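You operate a simulated robot arm through the tools that you are given. There is no shell and no other tool. Be economical: measure what you need, move in short steps, check, and stop when the job is done.

The job below is to be done with a simulated robot arm. You get a single attempt, and the scene is never put back.

Task
Tape the green wire spool once round so its end can't run loose.
Fine: spool on the turntable, tape roll in the arm's cup, arm in; one full turn of the crank, then arm out.
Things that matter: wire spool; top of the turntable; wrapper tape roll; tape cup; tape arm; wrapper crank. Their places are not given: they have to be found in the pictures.

Only the result counts: the job must be done as asked and must still hold three seconds after the hand-in. Knocking over, shifting, dropping, spilling or breaking anything else fails it.

Robot
A 7-joint arm with a two-finger parallel gripper, fixed in place. Base frame: the origin is at the foot of the arm, x ahead of it, y to its left, z up; the work surface is at about z = 850. Lengths are in mm, angles in rad, forces in N, time in s.
With the tool pointing down near the work surface it reaches from about 240 to 680 mm from the base axis. Its first joint turns from -1.152 to 1.152 rad. Payload 2.4 kg.
Tool frame: the origin (TCP) lies between the finger pads and is the grasp point; the fingertips stand 30 mm ahead of it; z points along the fingers, y is the line along which they close. The gripper opens to 94 mm. The fingers are 28 mm wide and 10 mm thick; the gripper's body (50 by 96 mm) begins 55 mm behind the TCP.
Orientation is that of the tool frame in the base frame, as [roll, pitch, yaw] about the fixed x, y, z axes, in that order (R = Rz(yaw) Ry(pitch) Rx(roll)). With the fingers straight down and closing along the base's y, the tool's x points along the base's -x, its y along +y and its z along -z.

Tools
- The arm moves only by the tool send_rows. Its arguments are lists of equal length, an entry for each row: "rot": the turn, a rotation vector about the tool's x, y, z in units of 120 degrees (1.0 is 120 degrees), a list of three; "travel": the shift along the tool's x, y, z in units of 500 mm (1.0 is 500 mm), a list of three; "claw": the finger opening in m, from 0 to 0.094. In form: {"rot": [[ax, ay, az], ...], "travel": [[dx, dy, dz], ...], "claw": [claw, ...]}. A call has 1 to 8 rows; each row is the pose to reach, as a shift and turn from the pose commanded when the call began, along the tool's axes at that moment. A call with a number of a shift or a turn outside -1 to 1 is refused whole. Rows are played at 5 a second. More than 50 mm and 0.15 rad between two rows, or a gripper value outside its range, and nothing of the call is played. A pose out of reach is approached as far as the arm can. The call stops where the force on the tool passes 40 N (or 10 N more than at its start, if that is more) or the arm is blocked; 0.2 s more then pass. Each finger travels about 153 mm/s and halts on what it meets, pressing with about 22 N; the grip force reading is that of the motor and also rises with nothing between the fingers. The clock runs only during rows and for 0.2 s after the last one: add rows that repeat a pose to give the fingers time. The reply holds the time, the measured pose of the TCP, the force on the tool along the base axes, the opening and the grip force, in the units named above and with some noise, and new pictures: "pictures" is both (left out), scene, wrist or none.
- Cameras (640 x 400 px; columns grow to the right, rows downward): "scene" is fixed at [49.1, 490.2, 1436.4]; the picture's right is [-0.58, -0.82, 0.00], its down [-0.52, 0.37, -0.77] and it looks along [0.63, -0.44, -0.64] (base axes); focal length 251 px, centre (320, 200). "wrist" rides on the gripper at [-37, 0, -58] in the tool frame; the picture's right is [0.00, -1.00, 0.00], its down [0.97, 0.00, -0.24] and it looks along [0.24, 0.00, 0.97] (tool axes); focal length 218 px, centre (320, 200).
- pixel_to_xyz(camera, pixels): for up to 12 pixels [column, row] of the newest picture of that camera ("zoom" is the newest enlarged one), the place [x, y, z] in the base frame of the surface seen there, good to about 2 mm. It takes no simulated time.
- enlarge(camera, box): a new picture of the part [left, top, right, bottom] of that camera's present view, enlarged. It takes no simulated time.
- job_done(): hands the job in; it is judged then, once.

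Work in short steps. Measure before you move; look again where a grasp or a placing could have gone wrong, and mend it. You have 80 turns and 150 pictures in all, those below and enlarged ones among them. Open the gripper and draw the arm clear of the work before you hand the job in, unless the task says otherwise; then end with one line.

The tools are called after "Call:" by a JSON object that holds its "name" and its "arguments". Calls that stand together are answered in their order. send_rows: Moves the arm, as the interface text tells. Its arguments: {"type":"object","properties":{"rot":{"type":"array"},"travel":{"type":"array"},"claw":{"type":"array"},"pictures":{"type":"string","enum":["both","scene","wrist","none"]}},"required":["rot","travel","claw"]} The other tools are called the same way: pixel_to_xyz (camera, pixels) gives the place of the surface under pixels of a picture; enlarge (camera, box) takes an enlarged picture of a part of a camera's view; job_done () hands the job in.

At the start:

```text
time: 0.0
ee_pos: [326.5, 159.0, 1226.0]
tool_rot: [3.14, 0.0, 3.142]
ft_force: [0.6, -0.6, -0.3]
grip_width: 94.1
grasp_force: 0.0
```

scene: 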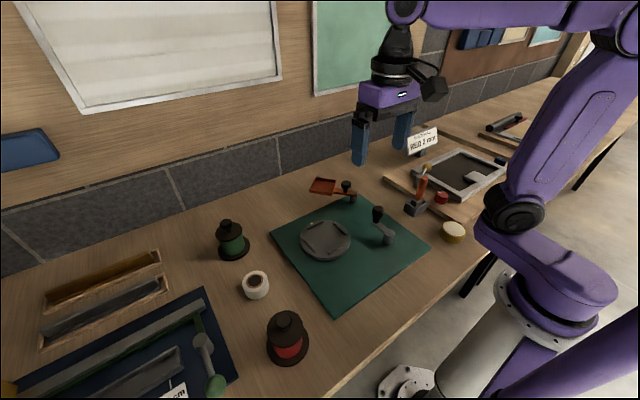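
wrist: 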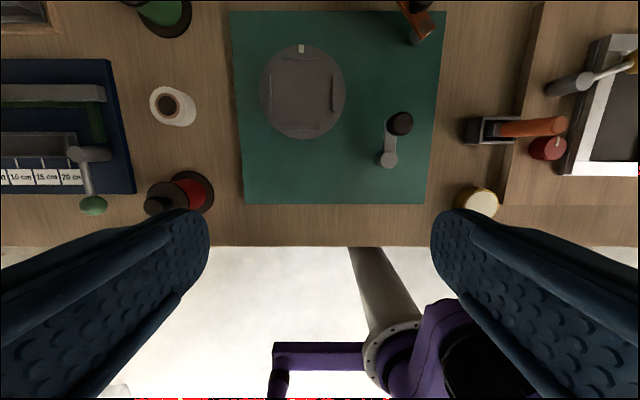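

The scene shows the green spool near (232,240), white tape roll near (255,285), turntable (325,240), crank (383,228), and arm with orange cup (325,187). I enlarge for detail and measure.

Call:
{"name": "enlarge", "arguments": {"camera": "scene", "box": [200, 160, 440, 310]}}

Call:
{"name": "pixel_to_xyz", "arguments": {"camera": "scene", "pixels": [[229, 224], [232, 240], [235, 255], [255, 275], [255, 285], [325, 235], [322, 185], [346, 186], [352, 198], [378, 211], [388, 237], [262, 297]]}}

Call:
{"name": "pixel_to_xyz", "arguments": {"camera": "wrist", "pixels": [[302, 92], [301, 47], [400, 123], [388, 160], [415, 35], [168, 105], [260, 92], [345, 92], [302, 140], [170, 5]]}}

```text
2.67 times, centred on (320, 235) of scene
```

zoom: 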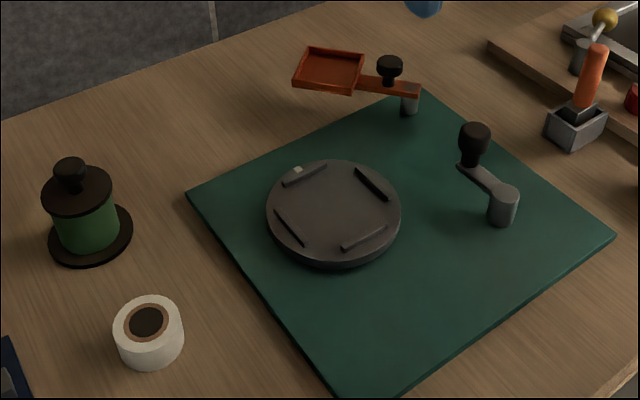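

```text
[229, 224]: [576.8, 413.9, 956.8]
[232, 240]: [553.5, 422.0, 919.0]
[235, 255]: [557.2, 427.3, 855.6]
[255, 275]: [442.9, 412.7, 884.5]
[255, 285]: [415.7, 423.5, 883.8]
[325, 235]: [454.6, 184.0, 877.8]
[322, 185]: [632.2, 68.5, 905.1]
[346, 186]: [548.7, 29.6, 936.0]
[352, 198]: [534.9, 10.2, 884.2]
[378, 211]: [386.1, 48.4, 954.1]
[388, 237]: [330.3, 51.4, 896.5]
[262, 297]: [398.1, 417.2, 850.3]
```

```text
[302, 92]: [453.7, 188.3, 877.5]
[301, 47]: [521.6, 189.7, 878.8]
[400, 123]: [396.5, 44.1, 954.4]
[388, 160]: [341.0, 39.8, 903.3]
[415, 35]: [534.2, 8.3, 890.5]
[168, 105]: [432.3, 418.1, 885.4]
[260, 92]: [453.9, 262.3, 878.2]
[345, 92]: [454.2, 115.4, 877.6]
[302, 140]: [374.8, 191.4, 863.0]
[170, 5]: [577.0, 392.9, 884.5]
```

The zoom gives finer edges. I measure the spool knob and flange, tape roll rim, cup tray corners, and the ridges.

Call:
{"name": "pixel_to_xyz", "arguments": {"camera": "zoom", "pixels": [[70, 163], [45, 195], [110, 185], [78, 210], [52, 248], [131, 230], [95, 261], [117, 325], [180, 322], [150, 299], [150, 342], [148, 320]]}}

Call:
{"name": "pixel_to_xyz", "arguments": {"camera": "zoom", "pixels": [[295, 84], [308, 49], [368, 58], [353, 92], [330, 70], [389, 60], [390, 75], [410, 93], [373, 182], [290, 226], [364, 237], [305, 176]]}}

Call:
{"name": "pixel_to_xyz", "arguments": {"camera": "zoom", "pixels": [[297, 169], [474, 125], [472, 150], [505, 192], [485, 180], [370, 83], [268, 205], [400, 205], [335, 161], [333, 260], [334, 210]]}}

```text
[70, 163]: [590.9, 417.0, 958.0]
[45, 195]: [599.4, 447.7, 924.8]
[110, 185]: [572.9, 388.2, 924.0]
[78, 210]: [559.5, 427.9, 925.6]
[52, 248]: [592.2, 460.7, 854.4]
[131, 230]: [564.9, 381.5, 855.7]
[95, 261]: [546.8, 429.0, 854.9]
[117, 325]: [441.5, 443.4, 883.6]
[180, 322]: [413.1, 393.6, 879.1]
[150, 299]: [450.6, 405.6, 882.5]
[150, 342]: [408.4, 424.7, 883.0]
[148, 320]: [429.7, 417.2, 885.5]
```

```text
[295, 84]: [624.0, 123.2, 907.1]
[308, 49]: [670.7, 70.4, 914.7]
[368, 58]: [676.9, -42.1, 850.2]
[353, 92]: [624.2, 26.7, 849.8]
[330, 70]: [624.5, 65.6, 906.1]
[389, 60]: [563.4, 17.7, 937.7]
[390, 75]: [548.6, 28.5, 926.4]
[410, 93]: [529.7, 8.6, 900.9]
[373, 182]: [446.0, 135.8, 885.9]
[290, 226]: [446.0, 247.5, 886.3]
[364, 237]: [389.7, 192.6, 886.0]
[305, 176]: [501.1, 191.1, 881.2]
```

```text
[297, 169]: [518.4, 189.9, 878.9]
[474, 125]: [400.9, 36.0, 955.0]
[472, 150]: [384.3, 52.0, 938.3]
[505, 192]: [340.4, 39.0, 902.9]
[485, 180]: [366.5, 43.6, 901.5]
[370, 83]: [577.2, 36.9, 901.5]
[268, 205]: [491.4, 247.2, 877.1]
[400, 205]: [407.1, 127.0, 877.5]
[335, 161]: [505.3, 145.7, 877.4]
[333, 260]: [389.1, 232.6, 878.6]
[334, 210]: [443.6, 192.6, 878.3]
```

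Turntable centre is about (455,189,878), the tape roll about (430,418, top 885), the tray about (635,72, floor 905) and the crank pivot about (337,40). I move above the tape arm for a close look at the cup.

Call:
{"name": "send_rows", "arguments": {"rot": [[0, 0, 0], [0, 0, 0], [0, 0, 0], [0, 0, 0], [0, 0, 0], [0, 0, 0], [0, 0, 0], [0, 0, 0]], "travel": [[-0.078, -0.025, 0.042], [-0.156, -0.05, 0.084], [-0.234, -0.075, 0.126], [-0.312, -0.1, 0.168], [-0.39, -0.125, 0.21], [-0.468, -0.15, 0.25], [-0.547, -0.174, 0.292], [-0.547, -0.174, 0.292]], "claw": [0.094, 0.094, 0.094, 0.094, 0.094, 0.094, 0.094, 0.094]}}

```text
time: 1.8
ee_pos: [596.7, 68.0, 1079.6]
tool_rot: [3.141, -0.001, -3.141]
ft_force: [0.0, 0.0, 0.3]
grip_width: 94.2
grasp_force: 0.1
```

scene: 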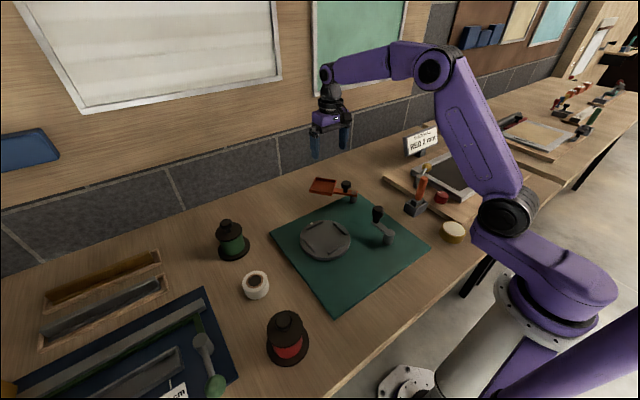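
wrist: 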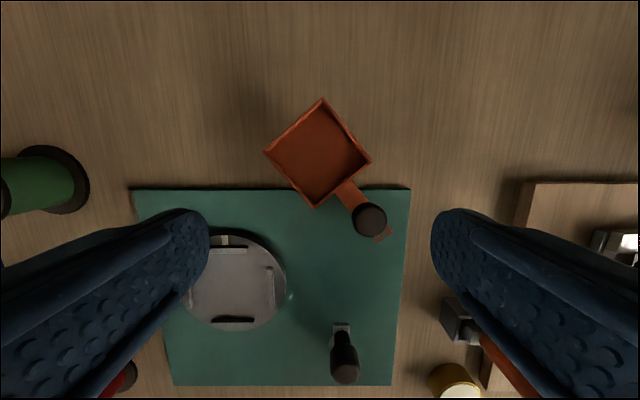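

The tray is a diamond centred near wrist pixel (319,153), with the arm knob at (369,219). I measure its corners and the knob.

Call:
{"name": "enlarge", "arguments": {"camera": "wrist", "box": [240, 80, 416, 260]}}

Call:
{"name": "pixel_to_xyz", "arguments": {"camera": "wrist", "pixels": [[323, 98], [264, 153], [313, 207], [371, 159], [323, 104], [271, 153], [313, 198], [364, 158], [318, 153], [369, 219], [388, 235], [343, 372]]}}

Call:
{"name": "pixel_to_xyz", "arguments": {"camera": "scene", "pixels": [[345, 183], [351, 192], [345, 194], [347, 189]]}}

```text
2.22 times, centred on (328, 170) of wrist
```

zoom: 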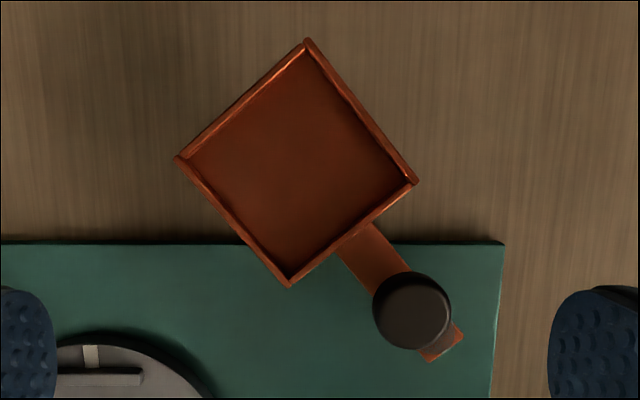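

```text
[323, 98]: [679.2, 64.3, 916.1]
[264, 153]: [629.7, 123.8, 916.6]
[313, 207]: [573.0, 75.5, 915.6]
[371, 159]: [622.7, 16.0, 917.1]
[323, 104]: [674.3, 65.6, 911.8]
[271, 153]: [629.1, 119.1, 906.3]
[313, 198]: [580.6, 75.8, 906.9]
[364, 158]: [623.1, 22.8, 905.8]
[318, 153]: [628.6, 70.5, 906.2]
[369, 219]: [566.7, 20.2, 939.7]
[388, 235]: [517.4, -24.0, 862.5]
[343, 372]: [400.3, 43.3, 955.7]
```

```text
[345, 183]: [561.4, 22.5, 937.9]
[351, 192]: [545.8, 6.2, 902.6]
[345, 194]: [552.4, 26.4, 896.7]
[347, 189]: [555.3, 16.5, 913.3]
```

Tray centre is (627,70), about 70 mm square inside, with its rim at 917. I check the bar end and post to locate the arm pivot.

Call:
{"name": "pixel_to_xyz", "arguments": {"camera": "zoom", "pixels": [[455, 335], [436, 355], [445, 340], [340, 255], [370, 225], [380, 260], [412, 312], [412, 280], [412, 345], [378, 312], [448, 312]]}}

Call:
{"name": "enlarge", "arguments": {"camera": "scene", "box": [310, 165, 410, 250]}}

```text
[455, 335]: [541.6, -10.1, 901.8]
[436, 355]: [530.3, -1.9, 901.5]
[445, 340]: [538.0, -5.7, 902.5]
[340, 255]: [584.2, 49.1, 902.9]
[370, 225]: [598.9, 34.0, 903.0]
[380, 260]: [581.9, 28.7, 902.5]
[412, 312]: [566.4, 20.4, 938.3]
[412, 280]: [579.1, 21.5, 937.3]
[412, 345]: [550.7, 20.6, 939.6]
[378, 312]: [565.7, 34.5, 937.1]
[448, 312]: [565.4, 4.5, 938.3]
```

```text
4.71 times, centred on (360, 208) of scene
```

zoom: 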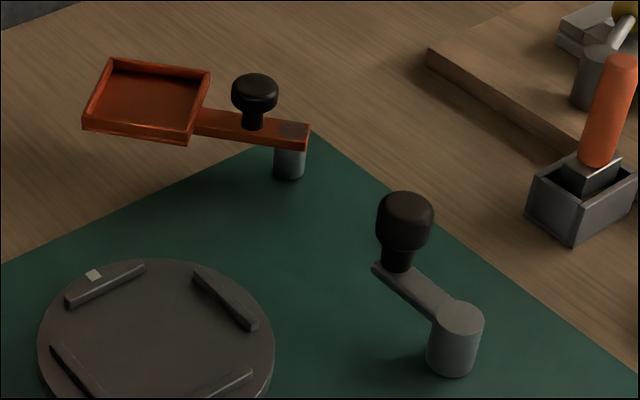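

I query the pivot cap at zoom (293,130), the crank post cap and the knob.

Call:
{"name": "pixel_to_xyz", "arguments": {"camera": "zoom", "pixels": [[293, 130], [280, 127], [305, 132], [290, 165], [459, 318], [436, 318], [482, 318], [459, 301], [459, 334], [404, 205], [398, 260], [252, 120]]}}

```text
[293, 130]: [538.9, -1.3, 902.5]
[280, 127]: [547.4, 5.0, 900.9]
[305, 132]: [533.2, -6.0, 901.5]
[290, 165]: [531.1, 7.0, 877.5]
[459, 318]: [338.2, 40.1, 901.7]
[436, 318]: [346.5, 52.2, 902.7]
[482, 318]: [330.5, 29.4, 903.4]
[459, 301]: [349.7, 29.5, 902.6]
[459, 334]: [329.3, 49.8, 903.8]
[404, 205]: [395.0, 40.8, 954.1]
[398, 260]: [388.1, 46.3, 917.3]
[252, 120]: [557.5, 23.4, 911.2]
```

Arm pivot is about (540,-1) with its knob at (566,20), and the crank pivot about (338,40) with its knob at (396,41,955). Next I go above the tape roll.

Call:
{"name": "send_rows", "arguments": {"rot": [[0, 0, 0], [0, 0, 0], [0, 0, 0], [0, 0, 0], [0, 0, 0], [0, 0, 0], [0, 0, 0], [0, 0, 0]], "travel": [[0.042, 0.086, 0.02], [0.085, 0.173, 0.04], [0.127, 0.26, 0.06], [0.17, 0.346, 0.08], [0.212, 0.433, 0.1], [0.255, 0.519, 0.12], [0.297, 0.605, 0.14], [0.34, 0.692, 0.16]], "claw": [0.094, 0.094, 0.094, 0.094, 0.094, 0.094, 0.094, 0.094], "pictures": "wrist"}}

```text
time: 3.6
ee_pos: [427.6, 420.7, 1000.1]
tool_rot: [3.14, 0.001, -3.141]
ft_force: [-0.1, -0.4, -0.6]
grip_width: 93.9
grasp_force: 0.0
```

wrist: 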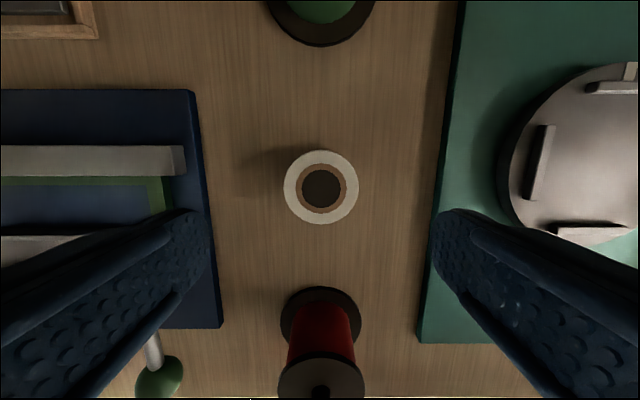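

The roll is now centred near (321,187). I measure its rim.

Call:
{"name": "pixel_to_xyz", "arguments": {"camera": "wrist", "pixels": [[286, 187], [356, 187], [321, 153], [321, 221], [321, 187], [279, 325], [320, 290], [320, 45], [292, 187]]}}

```text
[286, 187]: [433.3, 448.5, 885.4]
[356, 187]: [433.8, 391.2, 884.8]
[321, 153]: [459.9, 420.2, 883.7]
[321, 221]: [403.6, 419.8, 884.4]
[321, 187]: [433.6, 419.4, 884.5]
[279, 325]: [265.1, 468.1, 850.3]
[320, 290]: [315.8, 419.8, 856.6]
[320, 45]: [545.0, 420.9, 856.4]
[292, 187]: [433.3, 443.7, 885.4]
```

The roll centre is (432,420), 58 mm across, top at 885. I lower to TCP z 897 so the tips grip its top 18 mm, then close.

Call:
{"name": "send_rows", "arguments": {"rot": [[0, 0, 0], [0, 0, 0], [0, 0, 0], [0, 0, 0], [0, 0, 0], [0, 0, 0]], "travel": [[-0.004, 0.004, 0.09], [-0.004, 0.004, 0.16], [-0.004, 0.004, 0.206], [-0.004, 0.004, 0.206], [-0.004, 0.004, 0.206], [-0.004, 0.004, 0.206]], "claw": [0.094, 0.094, 0.094, 0.05, 0.05, 0.05], "pictures": "wrist"}}

```text
time: 5.0
ee_pos: [433.8, 420.0, 895.3]
tool_rot: [3.14, 0.001, 3.141]
ft_force: [-1.4, 0.4, 0.4]
grip_width: 60.7
grasp_force: 22.1
```

wrist: 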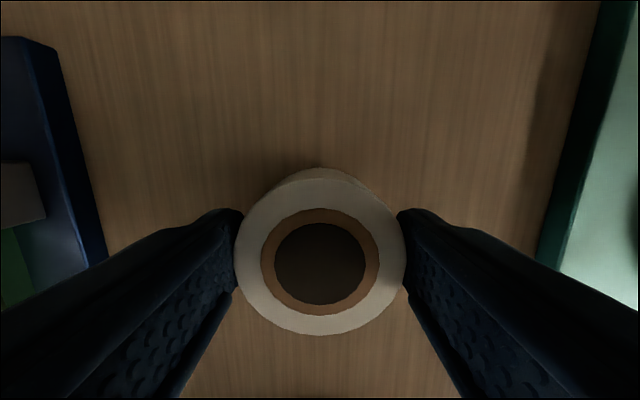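

Gripped (60.7 mm, 22 N). I lift 120 mm and carry it toward the tray at (627,70).

Call:
{"name": "send_rows", "arguments": {"rot": [[0, 0, 0], [0, 0, 0], [0, 0, 0], [0, 0, 0], [0, 0, 0], [0, 0, 0], [0, 0, 0], [0, 0, 0]], "travel": [[0, 0, -0.06], [0, 0, -0.14], [0, 0, -0.24], [-0.04, -0.072, -0.24], [-0.08, -0.144, -0.24], [-0.12, -0.216, -0.24], [-0.16, -0.288, -0.24], [-0.2, -0.36, -0.24]], "claw": [0.05, 0.05, 0.05, 0.05, 0.05, 0.05, 0.05, 0.05], "pictures": "none"}}

Call:
{"name": "send_rows", "arguments": {"rot": [[0, 0, 0], [0, 0, 0], [0, 0, 0], [0, 0, 0], [0, 0, 0]], "travel": [[-0.04, -0.072, 0], [-0.08, -0.144, 0], [-0.12, -0.216, 0], [-0.16, -0.28, 0], [-0.19, -0.34, 0]], "claw": [0.05, 0.05, 0.05, 0.05, 0.05]}}

```text
time: 6.8
ee_pos: [529.9, 237.9, 1017.8]
tool_rot: [-3.141, 0.001, -3.14]
ft_force: [-0.4, -0.7, -1.0]
grip_width: 60.9
grasp_force: 21.8
```

```text
time: 8.0
ee_pos: [626.2, 72.0, 1019.4]
tool_rot: [-3.141, 0.0, -3.141]
ft_force: [0.1, 0.3, -0.5]
grip_width: 60.9
grasp_force: 21.5
```

scene: 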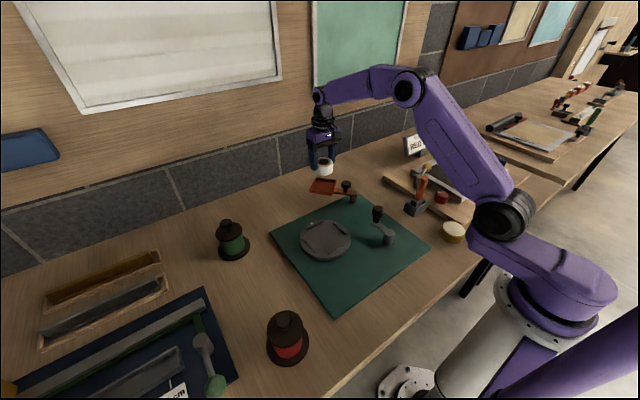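
wrist: 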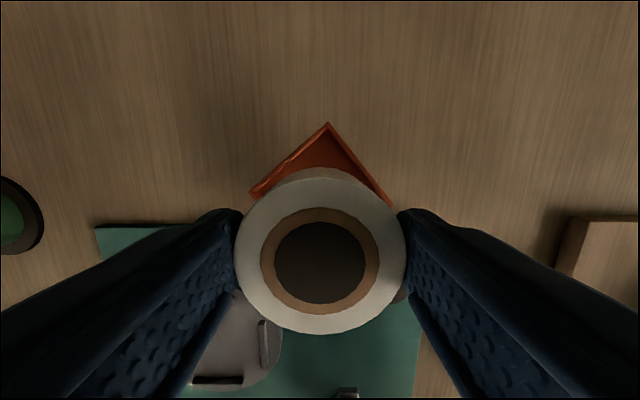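

The roll hangs over the tray. I lower 63 mm to set it on the floor and open gently.

Call:
{"name": "send_rows", "arguments": {"rot": [[0, 0, 0], [0, 0, 0], [0, 0, 0], [0, 0, 0]], "travel": [[0, 0, 0.06], [0, 0, 0.1], [0, 0, 0.12], [0, 0, 0.126]], "claw": [0.05, 0.05, 0.05, 0.05]}}

```text
time: 9.0
ee_pos: [626.0, 72.1, 954.5]
tool_rot: [3.141, 0.0, -3.141]
ft_force: [-0.3, -0.8, -0.3]
grip_width: 61.0
grasp_force: 21.8
```

scene: 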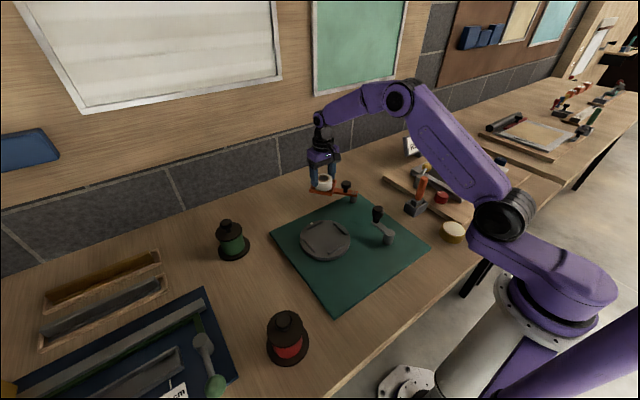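
wrist: 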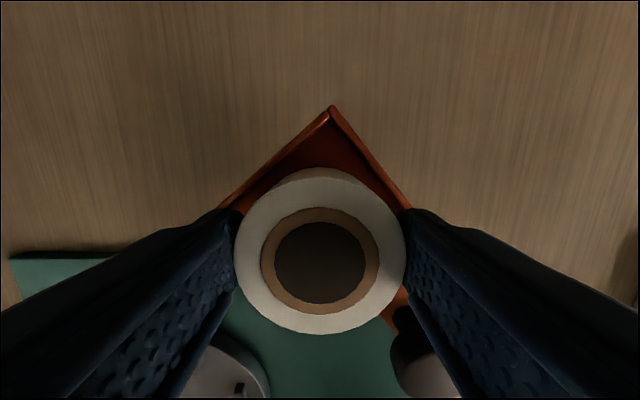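

No contact force yet; I zoom in on the scene to see whether the roll sits inside the tray.

Call:
{"name": "enlarge", "arguments": {"camera": "scene", "box": [280, 140, 380, 210]}}

```text
5.71 times, centred on (330, 175) of scene
```

zoom: 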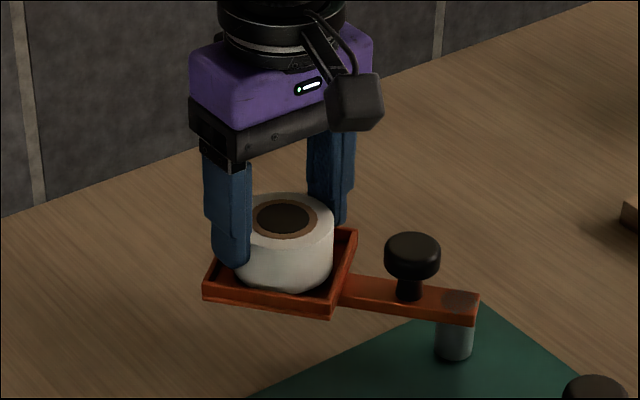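

The roll is inside the tray just above the floor. I lower another 1 mm, open, and rise.

Call:
{"name": "send_rows", "arguments": {"rot": [[0, 0, 0], [0, 0, 0], [0, 0, 0], [0, 0, 0], [0, 0, 0], [0, 0, 0], [0, 0, 0]], "travel": [[0, 0, 0.003], [0, 0, 0.003], [0, 0, 0.003], [0, 0, 0.003], [0, 0, -0.05], [0, 0, -0.13], [0, 0, -0.22]], "claw": [0.05, 0.08, 0.08, 0.08, 0.08, 0.08, 0.08]}}

Call:
{"name": "enlarge", "arguments": {"camera": "scene", "box": [280, 140, 380, 210]}}

```text
time: 10.6
ee_pos: [624.5, 68.4, 1066.0]
tool_rot: [-3.14, 0.0, -3.141]
ft_force: [0.2, -0.3, -0.1]
grip_width: 80.0
grasp_force: 0.0
```

scene: 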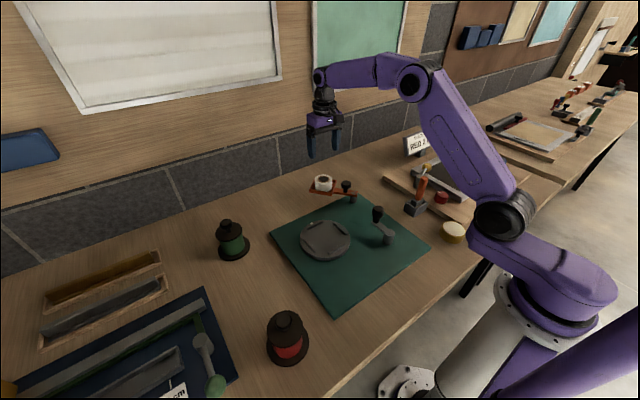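
wrist: 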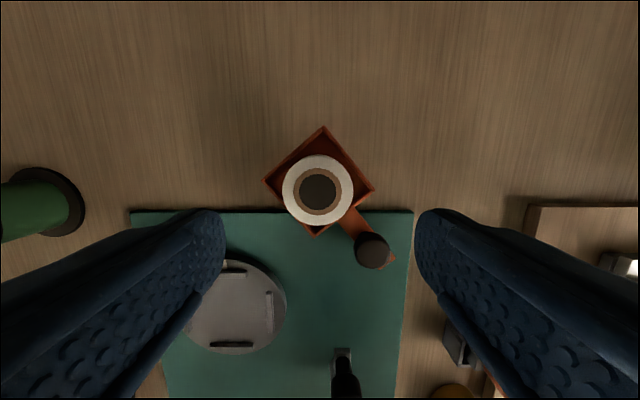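

```text
5.71 times, centred on (330, 175) of scene
```

zoom: 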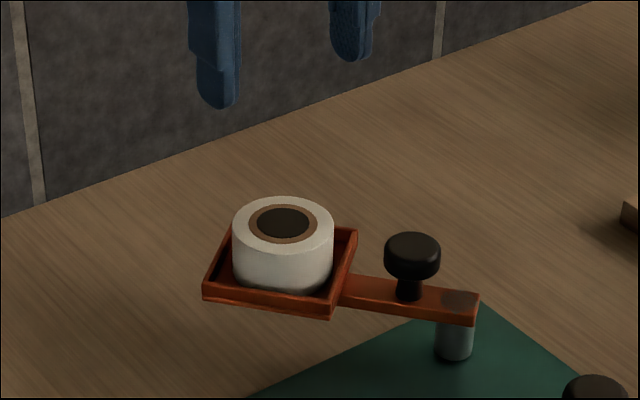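

Tape roll sits in the cup. Now I move above the green spool at about (580,420).

Call:
{"name": "send_rows", "arguments": {"rot": [[0, 0, 0], [0, 0, 0], [0, 0, 0], [0, 0, 0], [0, 0, 0], [0, 0, 0], [0, 0, 0], [0, 0, 0]], "travel": [[0.012, 0.0875, 0], [0.024, 0.175, 0], [0.036, 0.2625, 0], [0.048, 0.35, 0], [0.06, 0.4375, 0], [0.072, 0.525, 0], [0.084, 0.6125, 0], [0.094, 0.7, 0]], "claw": [0.08, 0.08, 0.08, 0.08, 0.08, 0.08, 0.08, 0.08], "pictures": "wrist"}}

Call:
{"name": "enlarge", "arguments": {"camera": "scene", "box": [190, 200, 280, 270]}}

```text
time: 12.4
ee_pos: [563.4, 377.1, 1065.9]
tool_rot: [3.141, -0.001, 3.139]
ft_force: [-0.5, -0.1, 0.7]
grip_width: 80.0
grasp_force: 0.1
out of reach, approached as far as the arm can: row 7, 8
```

wrist: 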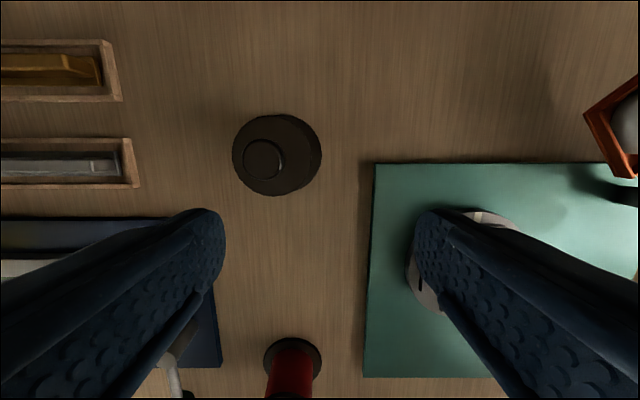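

```text
5.71 times, centred on (235, 235) of scene
```

zoom: 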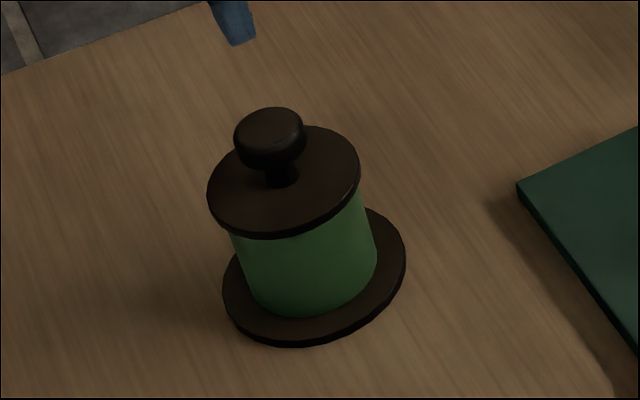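

The arm stopped at reach limit (r≈678). I measure the knob at wrist (263,160) and flange edges precisely.

Call:
{"name": "pixel_to_xyz", "arguments": {"camera": "wrist", "pixels": [[263, 160], [245, 160], [281, 160], [263, 142], [263, 178], [234, 155], [320, 155], [290, 116], [275, 193], [305, 160]]}}

Call:
{"name": "pixel_to_xyz", "arguments": {"camera": "zoom", "pixels": [[270, 125], [270, 160], [280, 180], [235, 135], [305, 140], [208, 190], [360, 170], [285, 232], [405, 260], [223, 290], [310, 335], [315, 260]]}}

```text
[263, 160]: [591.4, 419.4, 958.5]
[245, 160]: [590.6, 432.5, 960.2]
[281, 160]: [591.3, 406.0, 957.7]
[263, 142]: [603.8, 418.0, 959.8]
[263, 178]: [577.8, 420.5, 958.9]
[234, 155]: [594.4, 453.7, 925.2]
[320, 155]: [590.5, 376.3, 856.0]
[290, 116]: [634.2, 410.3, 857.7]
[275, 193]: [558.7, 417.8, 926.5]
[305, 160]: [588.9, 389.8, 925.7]
```

```text
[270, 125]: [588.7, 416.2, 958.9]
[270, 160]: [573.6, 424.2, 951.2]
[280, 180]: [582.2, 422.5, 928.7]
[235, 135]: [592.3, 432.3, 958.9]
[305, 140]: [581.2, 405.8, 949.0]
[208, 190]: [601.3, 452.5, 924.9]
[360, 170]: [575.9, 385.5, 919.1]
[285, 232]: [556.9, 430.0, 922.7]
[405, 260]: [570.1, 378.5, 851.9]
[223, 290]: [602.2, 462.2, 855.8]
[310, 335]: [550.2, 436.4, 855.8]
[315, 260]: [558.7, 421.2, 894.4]
```

The spool axis is (591,420), r≈725, so a straight-down grasp is out of reach; its knob is 28 mm wide (z≈943–959) above the top flange at 925. I'll turn the tool radial and tilt the fingers outward about 30°. First I turn the yaw while backing off.

Call:
{"name": "send_rows", "arguments": {"rot": [[0, 0, -0.059], [0, 0, -0.118], [0, 0, -0.177], [0, 0, -0.236], [0, 0, -0.295], [0, 0, -0.295]], "travel": [[0.03, -0.03, 0], [0.06, -0.06, 0], [0.09, -0.09, 0], [0.12, -0.12, 0], [0.14, -0.14, 0], [0.14, -0.14, 0]], "claw": [0.06, 0.06, 0.06, 0.06, 0.06, 0.06], "pictures": "none"}}

```text
time: 13.8
ee_pos: [494.9, 307.3, 1062.7]
tool_rot: [-3.14, 0.0, -2.523]
ft_force: [-0.4, -0.8, 0.2]
grip_width: 60.0
grasp_force: 0.1
```

Pose is now (494,307,1063) with yaw on the spool's bearing. I tilt the fingers outward 30°.

Call:
{"name": "send_rows", "arguments": {"rot": [[0, -0.0625, 0], [0, -0.125, 0], [0, -0.1875, 0], [0, -0.25, 0], [0, -0.25, 0]], "travel": [[0, 0, 0], [0, 0, 0], [0, 0, 0], [0, 0, 0], [0, 0, 0]], "claw": [0.06, 0.06, 0.06, 0.06, 0.06]}}

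```text
time: 15.0
ee_pos: [496.9, 307.6, 1061.7]
tool_rot: [-3.141, 0.527, -2.524]
ft_force: [0.0, 0.6, 0.8]
grip_width: 60.0
grasp_force: 0.0
```

scene: 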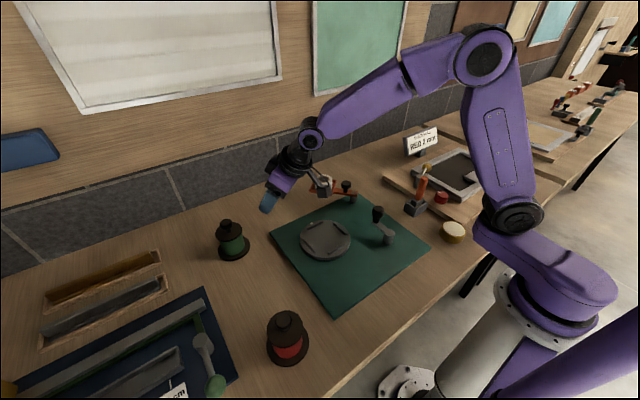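
wrist: 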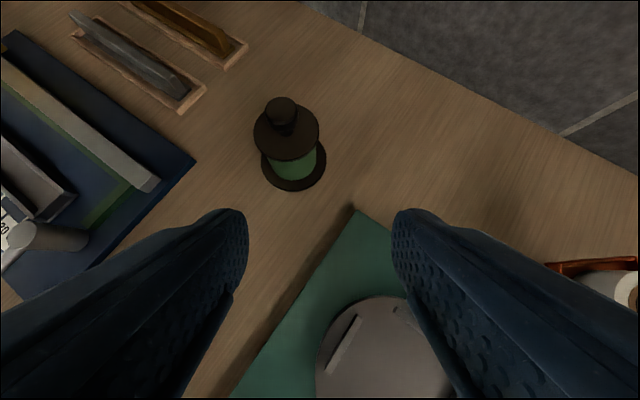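

The tilt is as wanted. I approach a point 60 mm short of the knob grasp along the finger axis.

Call:
{"name": "send_rows", "arguments": {"rot": [[0, 0, 0], [0, 0, 0], [0, 0, 0], [0, 0, 0]], "travel": [[-0.046, 0.025, 0.061], [-0.092, 0.049, 0.122], [-0.137, 0.0736, 0.184], [-0.137, 0.0736, 0.184]], "claw": [0.06, 0.06, 0.06, 0.06]}}

```text
time: 16.0
ee_pos: [559.6, 399.8, 1016.8]
tool_rot: [-3.141, 0.524, -2.524]
ft_force: [0.4, 1.3, 0.9]
grip_width: 60.1
grasp_force: 0.1
```

scene: 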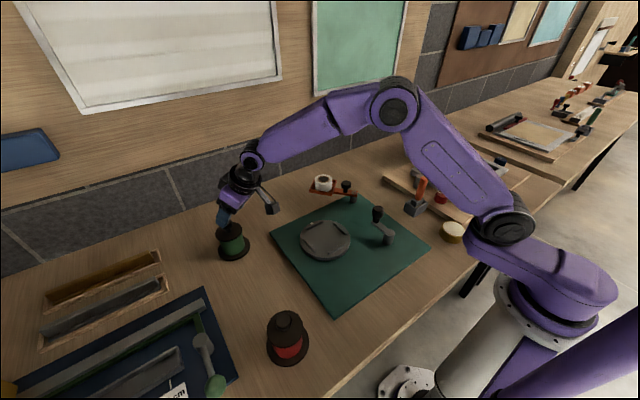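
wrist: 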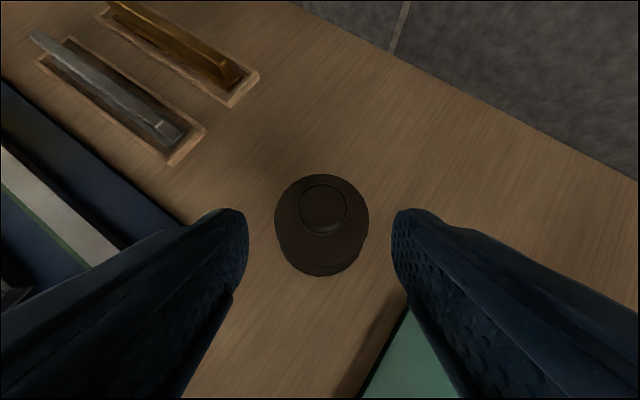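

The knob is centred between the fingers at (322,208). I re-measure it before advancing.

Call:
{"name": "pixel_to_xyz", "arguments": {"camera": "wrist", "pixels": [[322, 206], [298, 206], [347, 206], [322, 187], [322, 228]]}}

```text
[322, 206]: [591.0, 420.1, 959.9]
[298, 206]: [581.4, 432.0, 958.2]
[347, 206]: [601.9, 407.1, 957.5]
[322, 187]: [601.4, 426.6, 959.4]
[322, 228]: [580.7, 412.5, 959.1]
```

The knob axis is confirmed at (591,420). I advance 60 mm along the fingers and close.

Call:
{"name": "send_rows", "arguments": {"rot": [[0, 0, 0], [0, 0, 0], [0, 0, 0], [0, 0, 0], [0, 0, 0], [0, 0, 0]], "travel": [[0, 0, 0.05], [0, 0, 0.09], [0, 0, 0.12], [0, 0, 0.12], [0, 0, 0.12], [0, 0, 0.12]], "claw": [0.06, 0.06, 0.06, 0.018, 0.018, 0.018]}}

Call:
{"name": "enlarge", "arguments": {"camera": "scene", "box": [190, 190, 280, 270]}}

```text
time: 17.4
ee_pos: [583.7, 418.6, 962.4]
tool_rot: [-3.141, 0.522, -2.525]
ft_force: [-1.2, 1.0, -0.2]
grip_width: 30.9
grasp_force: 21.8
```

scene: 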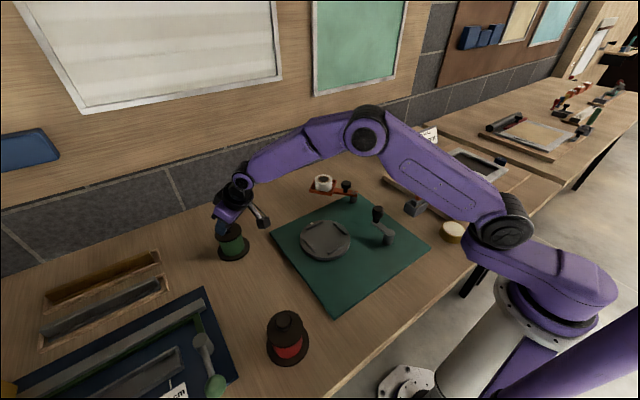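
wrist: 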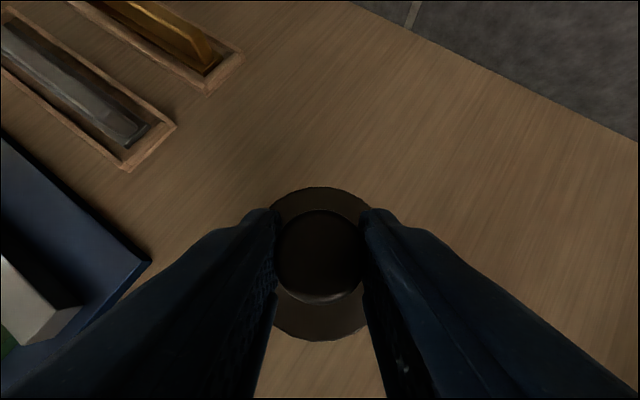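

```text
5.00 times, centred on (235, 230) of scene
```

zoom: 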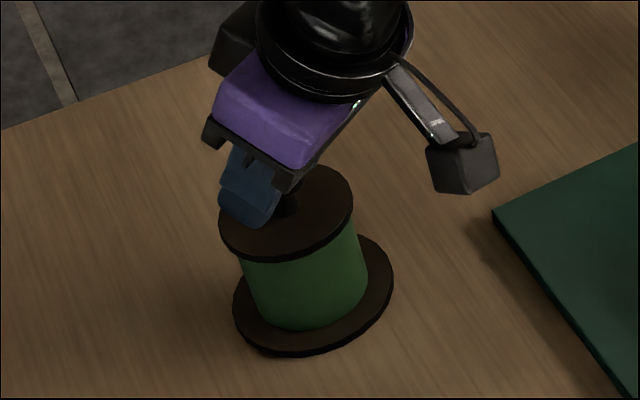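

Gripped (30.9 mm, 22 N). I lift vertically 80 mm and look.

Call:
{"name": "send_rows", "arguments": {"rot": [[0, 0, 0], [0, 0, 0], [0, 0, 0], [0, 0, 0]], "travel": [[-0.015, 0, -0.026], [-0.04, 0, -0.0693], [-0.065, 0, -0.1126], [-0.08, 0, -0.1386]], "claw": [0.018, 0.018, 0.018, 0.018]}}

Call:
{"name": "enlarge", "arguments": {"camera": "scene", "box": [180, 170, 290, 270]}}

```text
time: 18.4
ee_pos: [583.7, 416.3, 1046.8]
tool_rot: [3.141, 0.524, -2.523]
ft_force: [0.1, -0.4, -3.1]
grip_width: 30.8
grasp_force: 22.0
```

scene: 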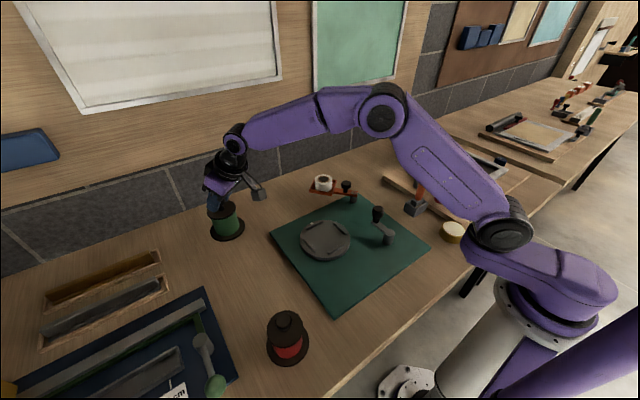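
wrist: 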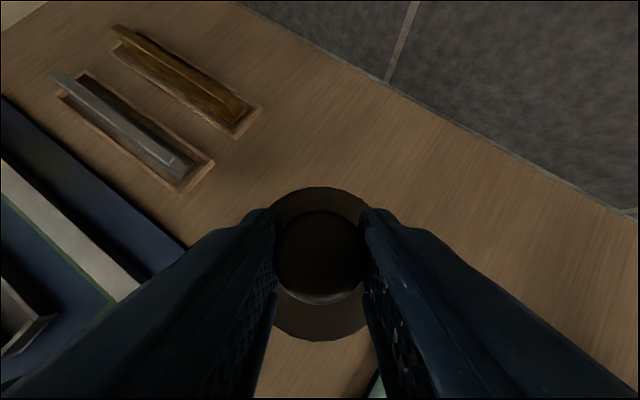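

```text
4.00 times, centred on (235, 220) of scene
```

zoom: 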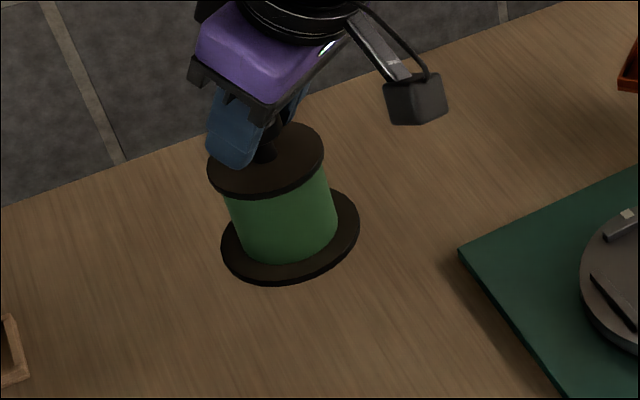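

The spool hangs upright. I carry it level by (-136,-231) to over the turntable.

Call:
{"name": "send_rows", "arguments": {"rot": [[0, 0, 0], [0, 0, 0], [0, 0, 0], [0, 0, 0], [0, 0, 0], [0, 0, 0], [0, 0, 0], [0, 0, 0]], "travel": [[0.0605, -0.0313, -0.035], [0.121, -0.0626, -0.07], [0.1815, -0.0939, -0.105], [0.242, -0.125, -0.14], [0.3025, -0.1564, -0.175], [0.363, -0.188, -0.21], [0.4235, -0.219, -0.2448], [0.4235, -0.219, -0.2448]], "claw": [0.018, 0.018, 0.018, 0.018, 0.018, 0.018, 0.018, 0.018]}}

Call:
{"name": "enlarge", "arguments": {"camera": "scene", "box": [260, 160, 400, 280]}}

```text
time: 20.2
ee_pos: [449.8, 185.3, 1047.5]
tool_rot: [3.14, 0.524, -2.523]
ft_force: [0.1, 0.1, -3.1]
grip_width: 31.2
grasp_force: 22.6
```

scene: 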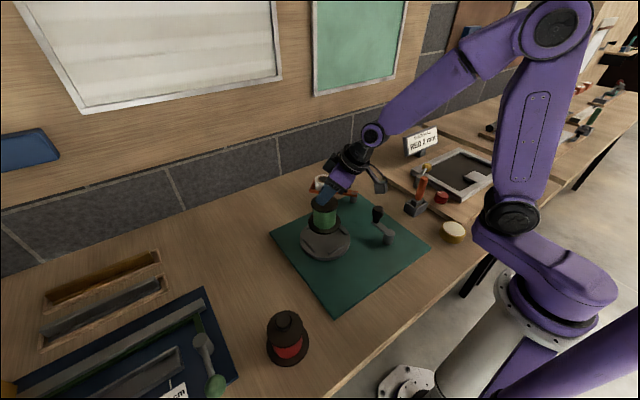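
wrist: 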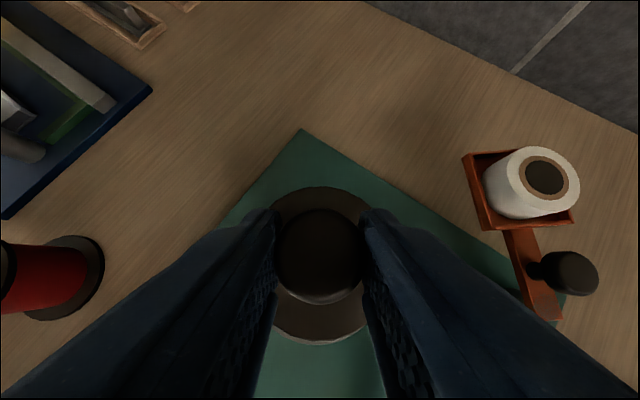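

```text
3.33 times, centred on (330, 220) of scene
```

zoom: 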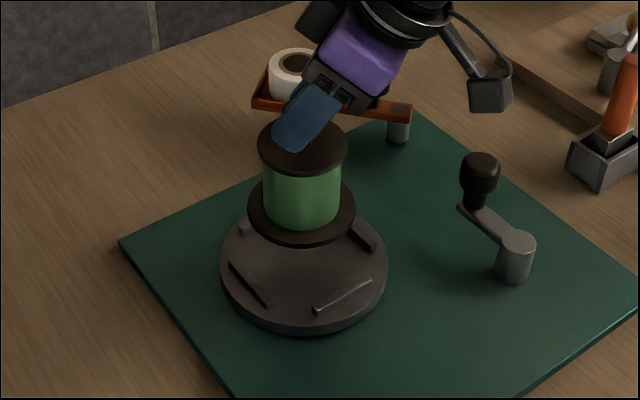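

The spool hangs over the turntable. I refit the turntable centre from its rim and ridges, and the spool position, before lowering.

Call:
{"name": "pixel_to_xyz", "arguments": {"camera": "zoom", "pixels": [[222, 250], [224, 275], [245, 303], [290, 319], [335, 312], [370, 293], [385, 270], [384, 245], [250, 285], [342, 297], [365, 237], [243, 228]]}}

Call:
{"name": "pixel_to_xyz", "arguments": {"camera": "zoom", "pixels": [[250, 203], [262, 222], [300, 239], [335, 228], [352, 208], [260, 145], [346, 152], [300, 170]]}}

```text
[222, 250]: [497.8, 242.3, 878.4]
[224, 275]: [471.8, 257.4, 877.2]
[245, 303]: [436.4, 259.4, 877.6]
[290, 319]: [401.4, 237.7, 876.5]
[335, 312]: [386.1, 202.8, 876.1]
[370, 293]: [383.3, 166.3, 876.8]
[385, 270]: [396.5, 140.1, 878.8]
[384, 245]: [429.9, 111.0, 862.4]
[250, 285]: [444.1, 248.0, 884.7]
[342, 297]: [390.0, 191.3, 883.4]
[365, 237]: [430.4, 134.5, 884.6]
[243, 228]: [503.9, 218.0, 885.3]
```

```text
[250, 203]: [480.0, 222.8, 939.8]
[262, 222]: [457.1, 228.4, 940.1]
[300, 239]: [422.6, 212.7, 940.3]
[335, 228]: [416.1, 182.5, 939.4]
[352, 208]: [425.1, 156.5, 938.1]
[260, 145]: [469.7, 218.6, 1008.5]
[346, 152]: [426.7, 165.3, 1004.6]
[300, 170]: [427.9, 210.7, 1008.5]
```

Rim fits give the turntable centre at about (450,189) and the spool at (455,188), bottom near 934. I shift 5 mm and lower 53 mm to just above the disc.

Call:
{"name": "send_rows", "arguments": {"rot": [[0, 0, 0], [0, 0, 0], [0, 0, 0], [0, 0, 0]], "travel": [[0.022, 0.0082, 0.025], [0.04, 0.0082, 0.056], [0.0586, 0.0082, 0.0886], [0.0586, 0.0082, 0.0886]], "claw": [0.018, 0.018, 0.018, 0.018]}}

Call:
{"name": "enlarge", "arguments": {"camera": "scene", "box": [270, 180, 380, 280]}}

```text
time: 21.2
ee_pos: [444.8, 187.9, 992.8]
tool_rot: [-3.141, 0.524, -2.524]
ft_force: [-0.6, 0.0, -2.5]
grip_width: 31.1
grasp_force: 22.1
```

scene: 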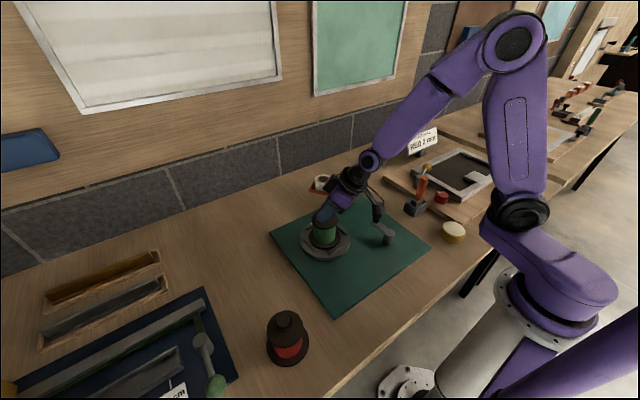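
wrist: 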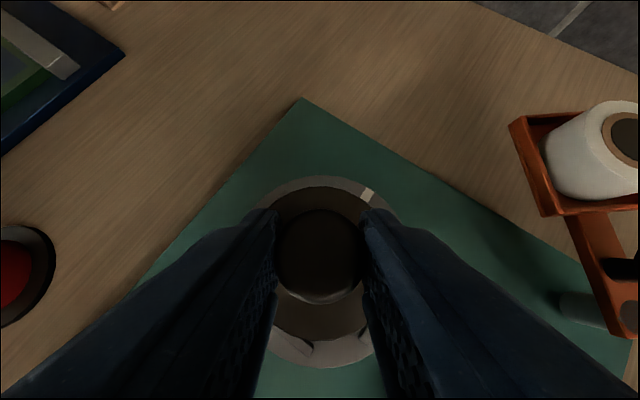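

```text
4.00 times, centred on (325, 230) of scene
```

zoom: 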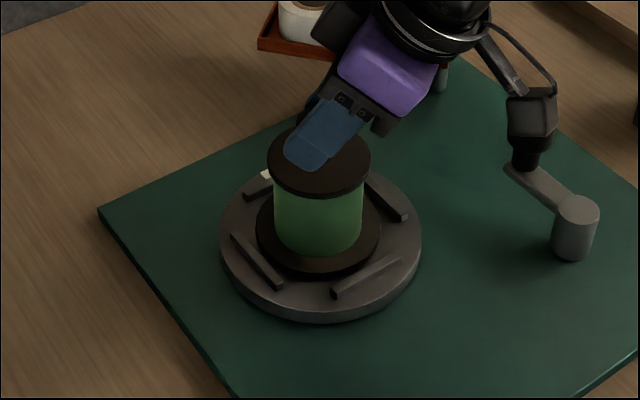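

The spool is nearly centred between the ridges. The black gripper box near zoom (530,115) appears close to the crank knob, so I measure it along with the spool base and ridges.

Call:
{"name": "pixel_to_xyz", "arguments": {"camera": "zoom", "pixels": [[530, 100], [515, 120], [545, 130], [525, 155], [258, 235], [315, 275], [378, 235], [270, 262], [255, 265], [365, 275], [390, 205], [258, 190]]}}

Call:
{"name": "enlarge", "arguments": {"camera": "scene", "box": [340, 165, 420, 255]}}

```text
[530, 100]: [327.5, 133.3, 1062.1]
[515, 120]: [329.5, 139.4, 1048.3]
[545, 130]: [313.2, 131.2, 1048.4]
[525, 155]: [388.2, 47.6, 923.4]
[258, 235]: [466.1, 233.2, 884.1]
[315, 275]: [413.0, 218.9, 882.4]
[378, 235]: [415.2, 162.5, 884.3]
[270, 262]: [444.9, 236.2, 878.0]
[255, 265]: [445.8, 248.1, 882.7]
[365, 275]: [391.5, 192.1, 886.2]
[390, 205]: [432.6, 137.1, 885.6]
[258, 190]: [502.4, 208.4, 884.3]
```

```text
4.44 times, centred on (380, 210) of scene
```

zoom: 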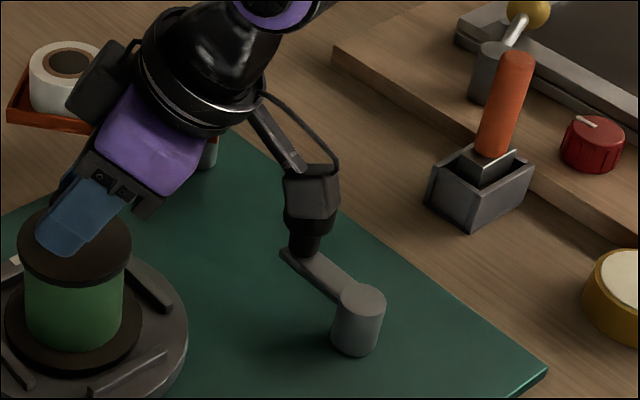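

The box is at z≈1050, well above the crank. Ridge centre is (447,192), spool base about (448,191), with about 1–2 mm to go. I lower 2 mm further and check the force.

Call:
{"name": "send_rows", "arguments": {"rot": [[0, 0, 0], [0, 0, 0], [0, 0, 0]], "travel": [[0.001, 0, 0.0017], [0.002, 0, 0.0035], [0.002, 0, 0.0035]], "claw": [0.018, 0.018, 0.018], "pictures": "none"}}

```text
time: 22.0
ee_pos: [443.9, 188.2, 990.5]
tool_rot: [-3.141, 0.528, -2.524]
ft_force: [-2.6, -2.8, 17.2]
grip_width: 30.9
grasp_force: 21.6
```

Contact is felt (Fz 17 N). I open and withdraw along the finger axis.

Call:
{"name": "send_rows", "arguments": {"rot": [[0, 0, 0], [0, 0, 0], [0, 0, 0], [0, 0, 0], [0, 0, 0], [0, 0, 0]], "travel": [[-0.001, 0, -0.001], [-0.001, 0, -0.001], [-0.001, 0, -0.001], [-0.001, 0, -0.06], [-0.001, 0, -0.13], [-0.001, 0, -0.2]], "claw": [0.018, 0.06, 0.06, 0.06, 0.06, 0.06]}}

Call:
{"name": "enlarge", "arguments": {"camera": "scene", "box": [270, 160, 390, 280]}}

```text
time: 23.4
ee_pos: [405.7, 160.7, 1078.6]
tool_rot: [-3.141, 0.524, -2.524]
ft_force: [-0.6, 0.4, -0.3]
grip_width: 59.8
grasp_force: 0.0
```

scene: 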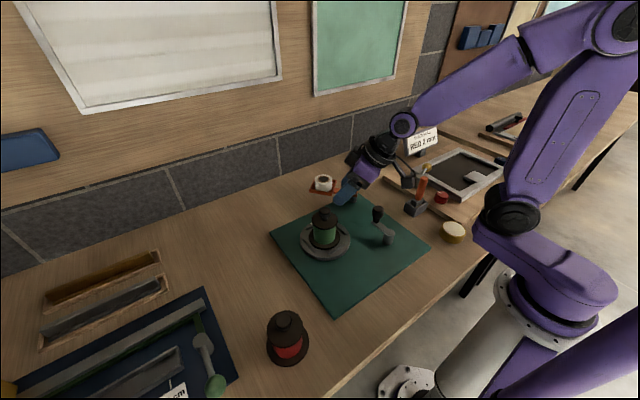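
wrist: 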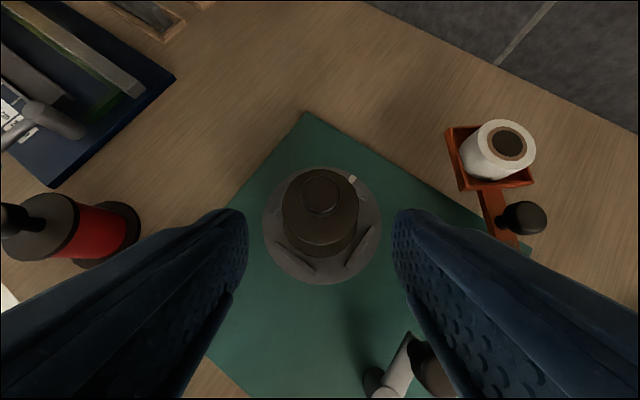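

```text
3.33 times, centred on (330, 220) of scene
```

zoom: 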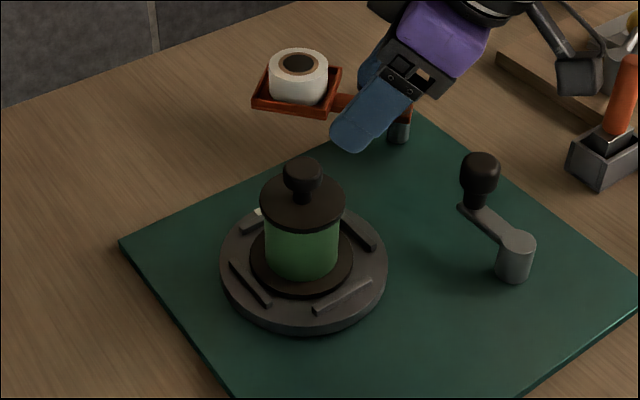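

The spool stands centred on the turntable and the roll is in the cup. I untilt the tool in place, then turn the yaw back and go above the arm knob.

Call:
{"name": "send_rows", "arguments": {"rot": [[0, 0.0625, 0], [0, 0.125, 0], [0, 0.1875, 0], [0, 0.25, 0], [0, 0.25, 0]], "travel": [[0, 0, 0], [0, 0, 0], [0, 0, 0], [0, 0, 0], [0, 0, 0]], "claw": [0.06, 0.06, 0.06, 0.06, 0.06], "pictures": "none"}}

Call:
{"name": "send_rows", "arguments": {"rot": [[0, 0, 0.059], [0, 0, 0.118], [0, 0, 0.177], [0, 0, 0.236], [0, 0, 0.295], [0, 0, 0.295]], "travel": [[0, 0, 0], [0, 0, 0], [0, 0, 0], [0, 0, 0], [0, 0, 0], [0, 0, 0]], "claw": [0.06, 0.06, 0.06, 0.06, 0.06, 0.06], "pictures": "none"}}

```text
time: 24.6
ee_pos: [404.0, 159.6, 1077.5]
tool_rot: [3.142, -0.002, -2.525]
ft_force: [-0.5, -0.3, 0.0]
grip_width: 60.0
grasp_force: 0.1
```

```text
time: 26.0
ee_pos: [402.9, 157.9, 1078.1]
tool_rot: [-3.139, 0.0, 3.138]
ft_force: [-0.6, -0.2, 0.4]
grip_width: 59.9
grasp_force: 0.0
```

Tool is straight down at (404,160,1078). I move above the arm knob (566,20).

Call:
{"name": "send_rows", "arguments": {"rot": [[0, 0, 0], [0, 0, 0], [0, 0, 0], [0, 0, 0], [0, 0, 0], [0, 0, 0], [0, 0, 0]], "travel": [[-0.054, -0.047, 0], [-0.108, -0.094, 0], [-0.162, -0.14, 0], [-0.216, -0.187, 0.02], [-0.27, -0.233, 0.07], [-0.324, -0.28, 0.136], [-0.324, -0.28, 0.136]], "claw": [0.06, 0.06, 0.06, 0.06, 0.06, 0.06, 0.06]}}

```text
time: 27.6
ee_pos: [567.0, 22.0, 1008.9]
tool_rot: [3.141, 0.001, 3.14]
ft_force: [-0.7, 0.1, -0.1]
grip_width: 60.2
grasp_force: 0.1
```

scene: 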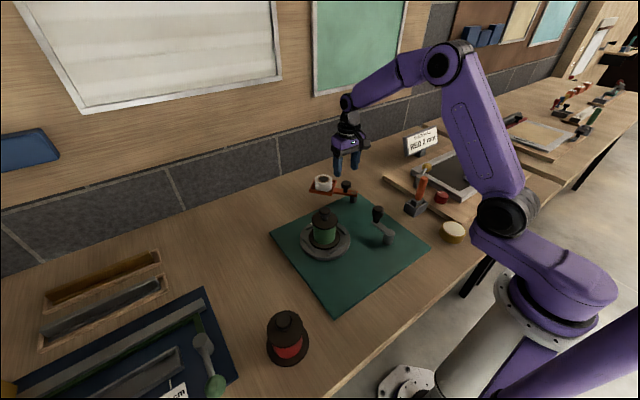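
wrist: 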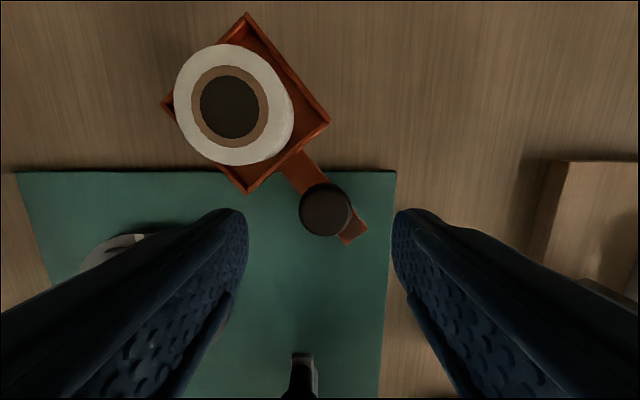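

The knob is at about (325,210). I measure its centre and the bar end.

Call:
{"name": "pixel_to_xyz", "arguments": {"camera": "wrist", "pixels": [[325, 208], [302, 208], [348, 208], [325, 185], [325, 232], [357, 225], [345, 240], [295, 175], [310, 165], [232, 105], [245, 15], [243, 190]]}}

```text
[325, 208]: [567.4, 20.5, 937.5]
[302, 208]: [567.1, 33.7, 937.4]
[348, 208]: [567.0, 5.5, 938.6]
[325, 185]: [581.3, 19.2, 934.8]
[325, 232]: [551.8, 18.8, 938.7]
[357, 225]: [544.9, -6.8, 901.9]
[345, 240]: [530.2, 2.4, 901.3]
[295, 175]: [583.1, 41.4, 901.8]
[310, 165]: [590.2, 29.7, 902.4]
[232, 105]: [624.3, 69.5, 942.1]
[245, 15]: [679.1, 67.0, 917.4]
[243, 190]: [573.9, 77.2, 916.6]
```

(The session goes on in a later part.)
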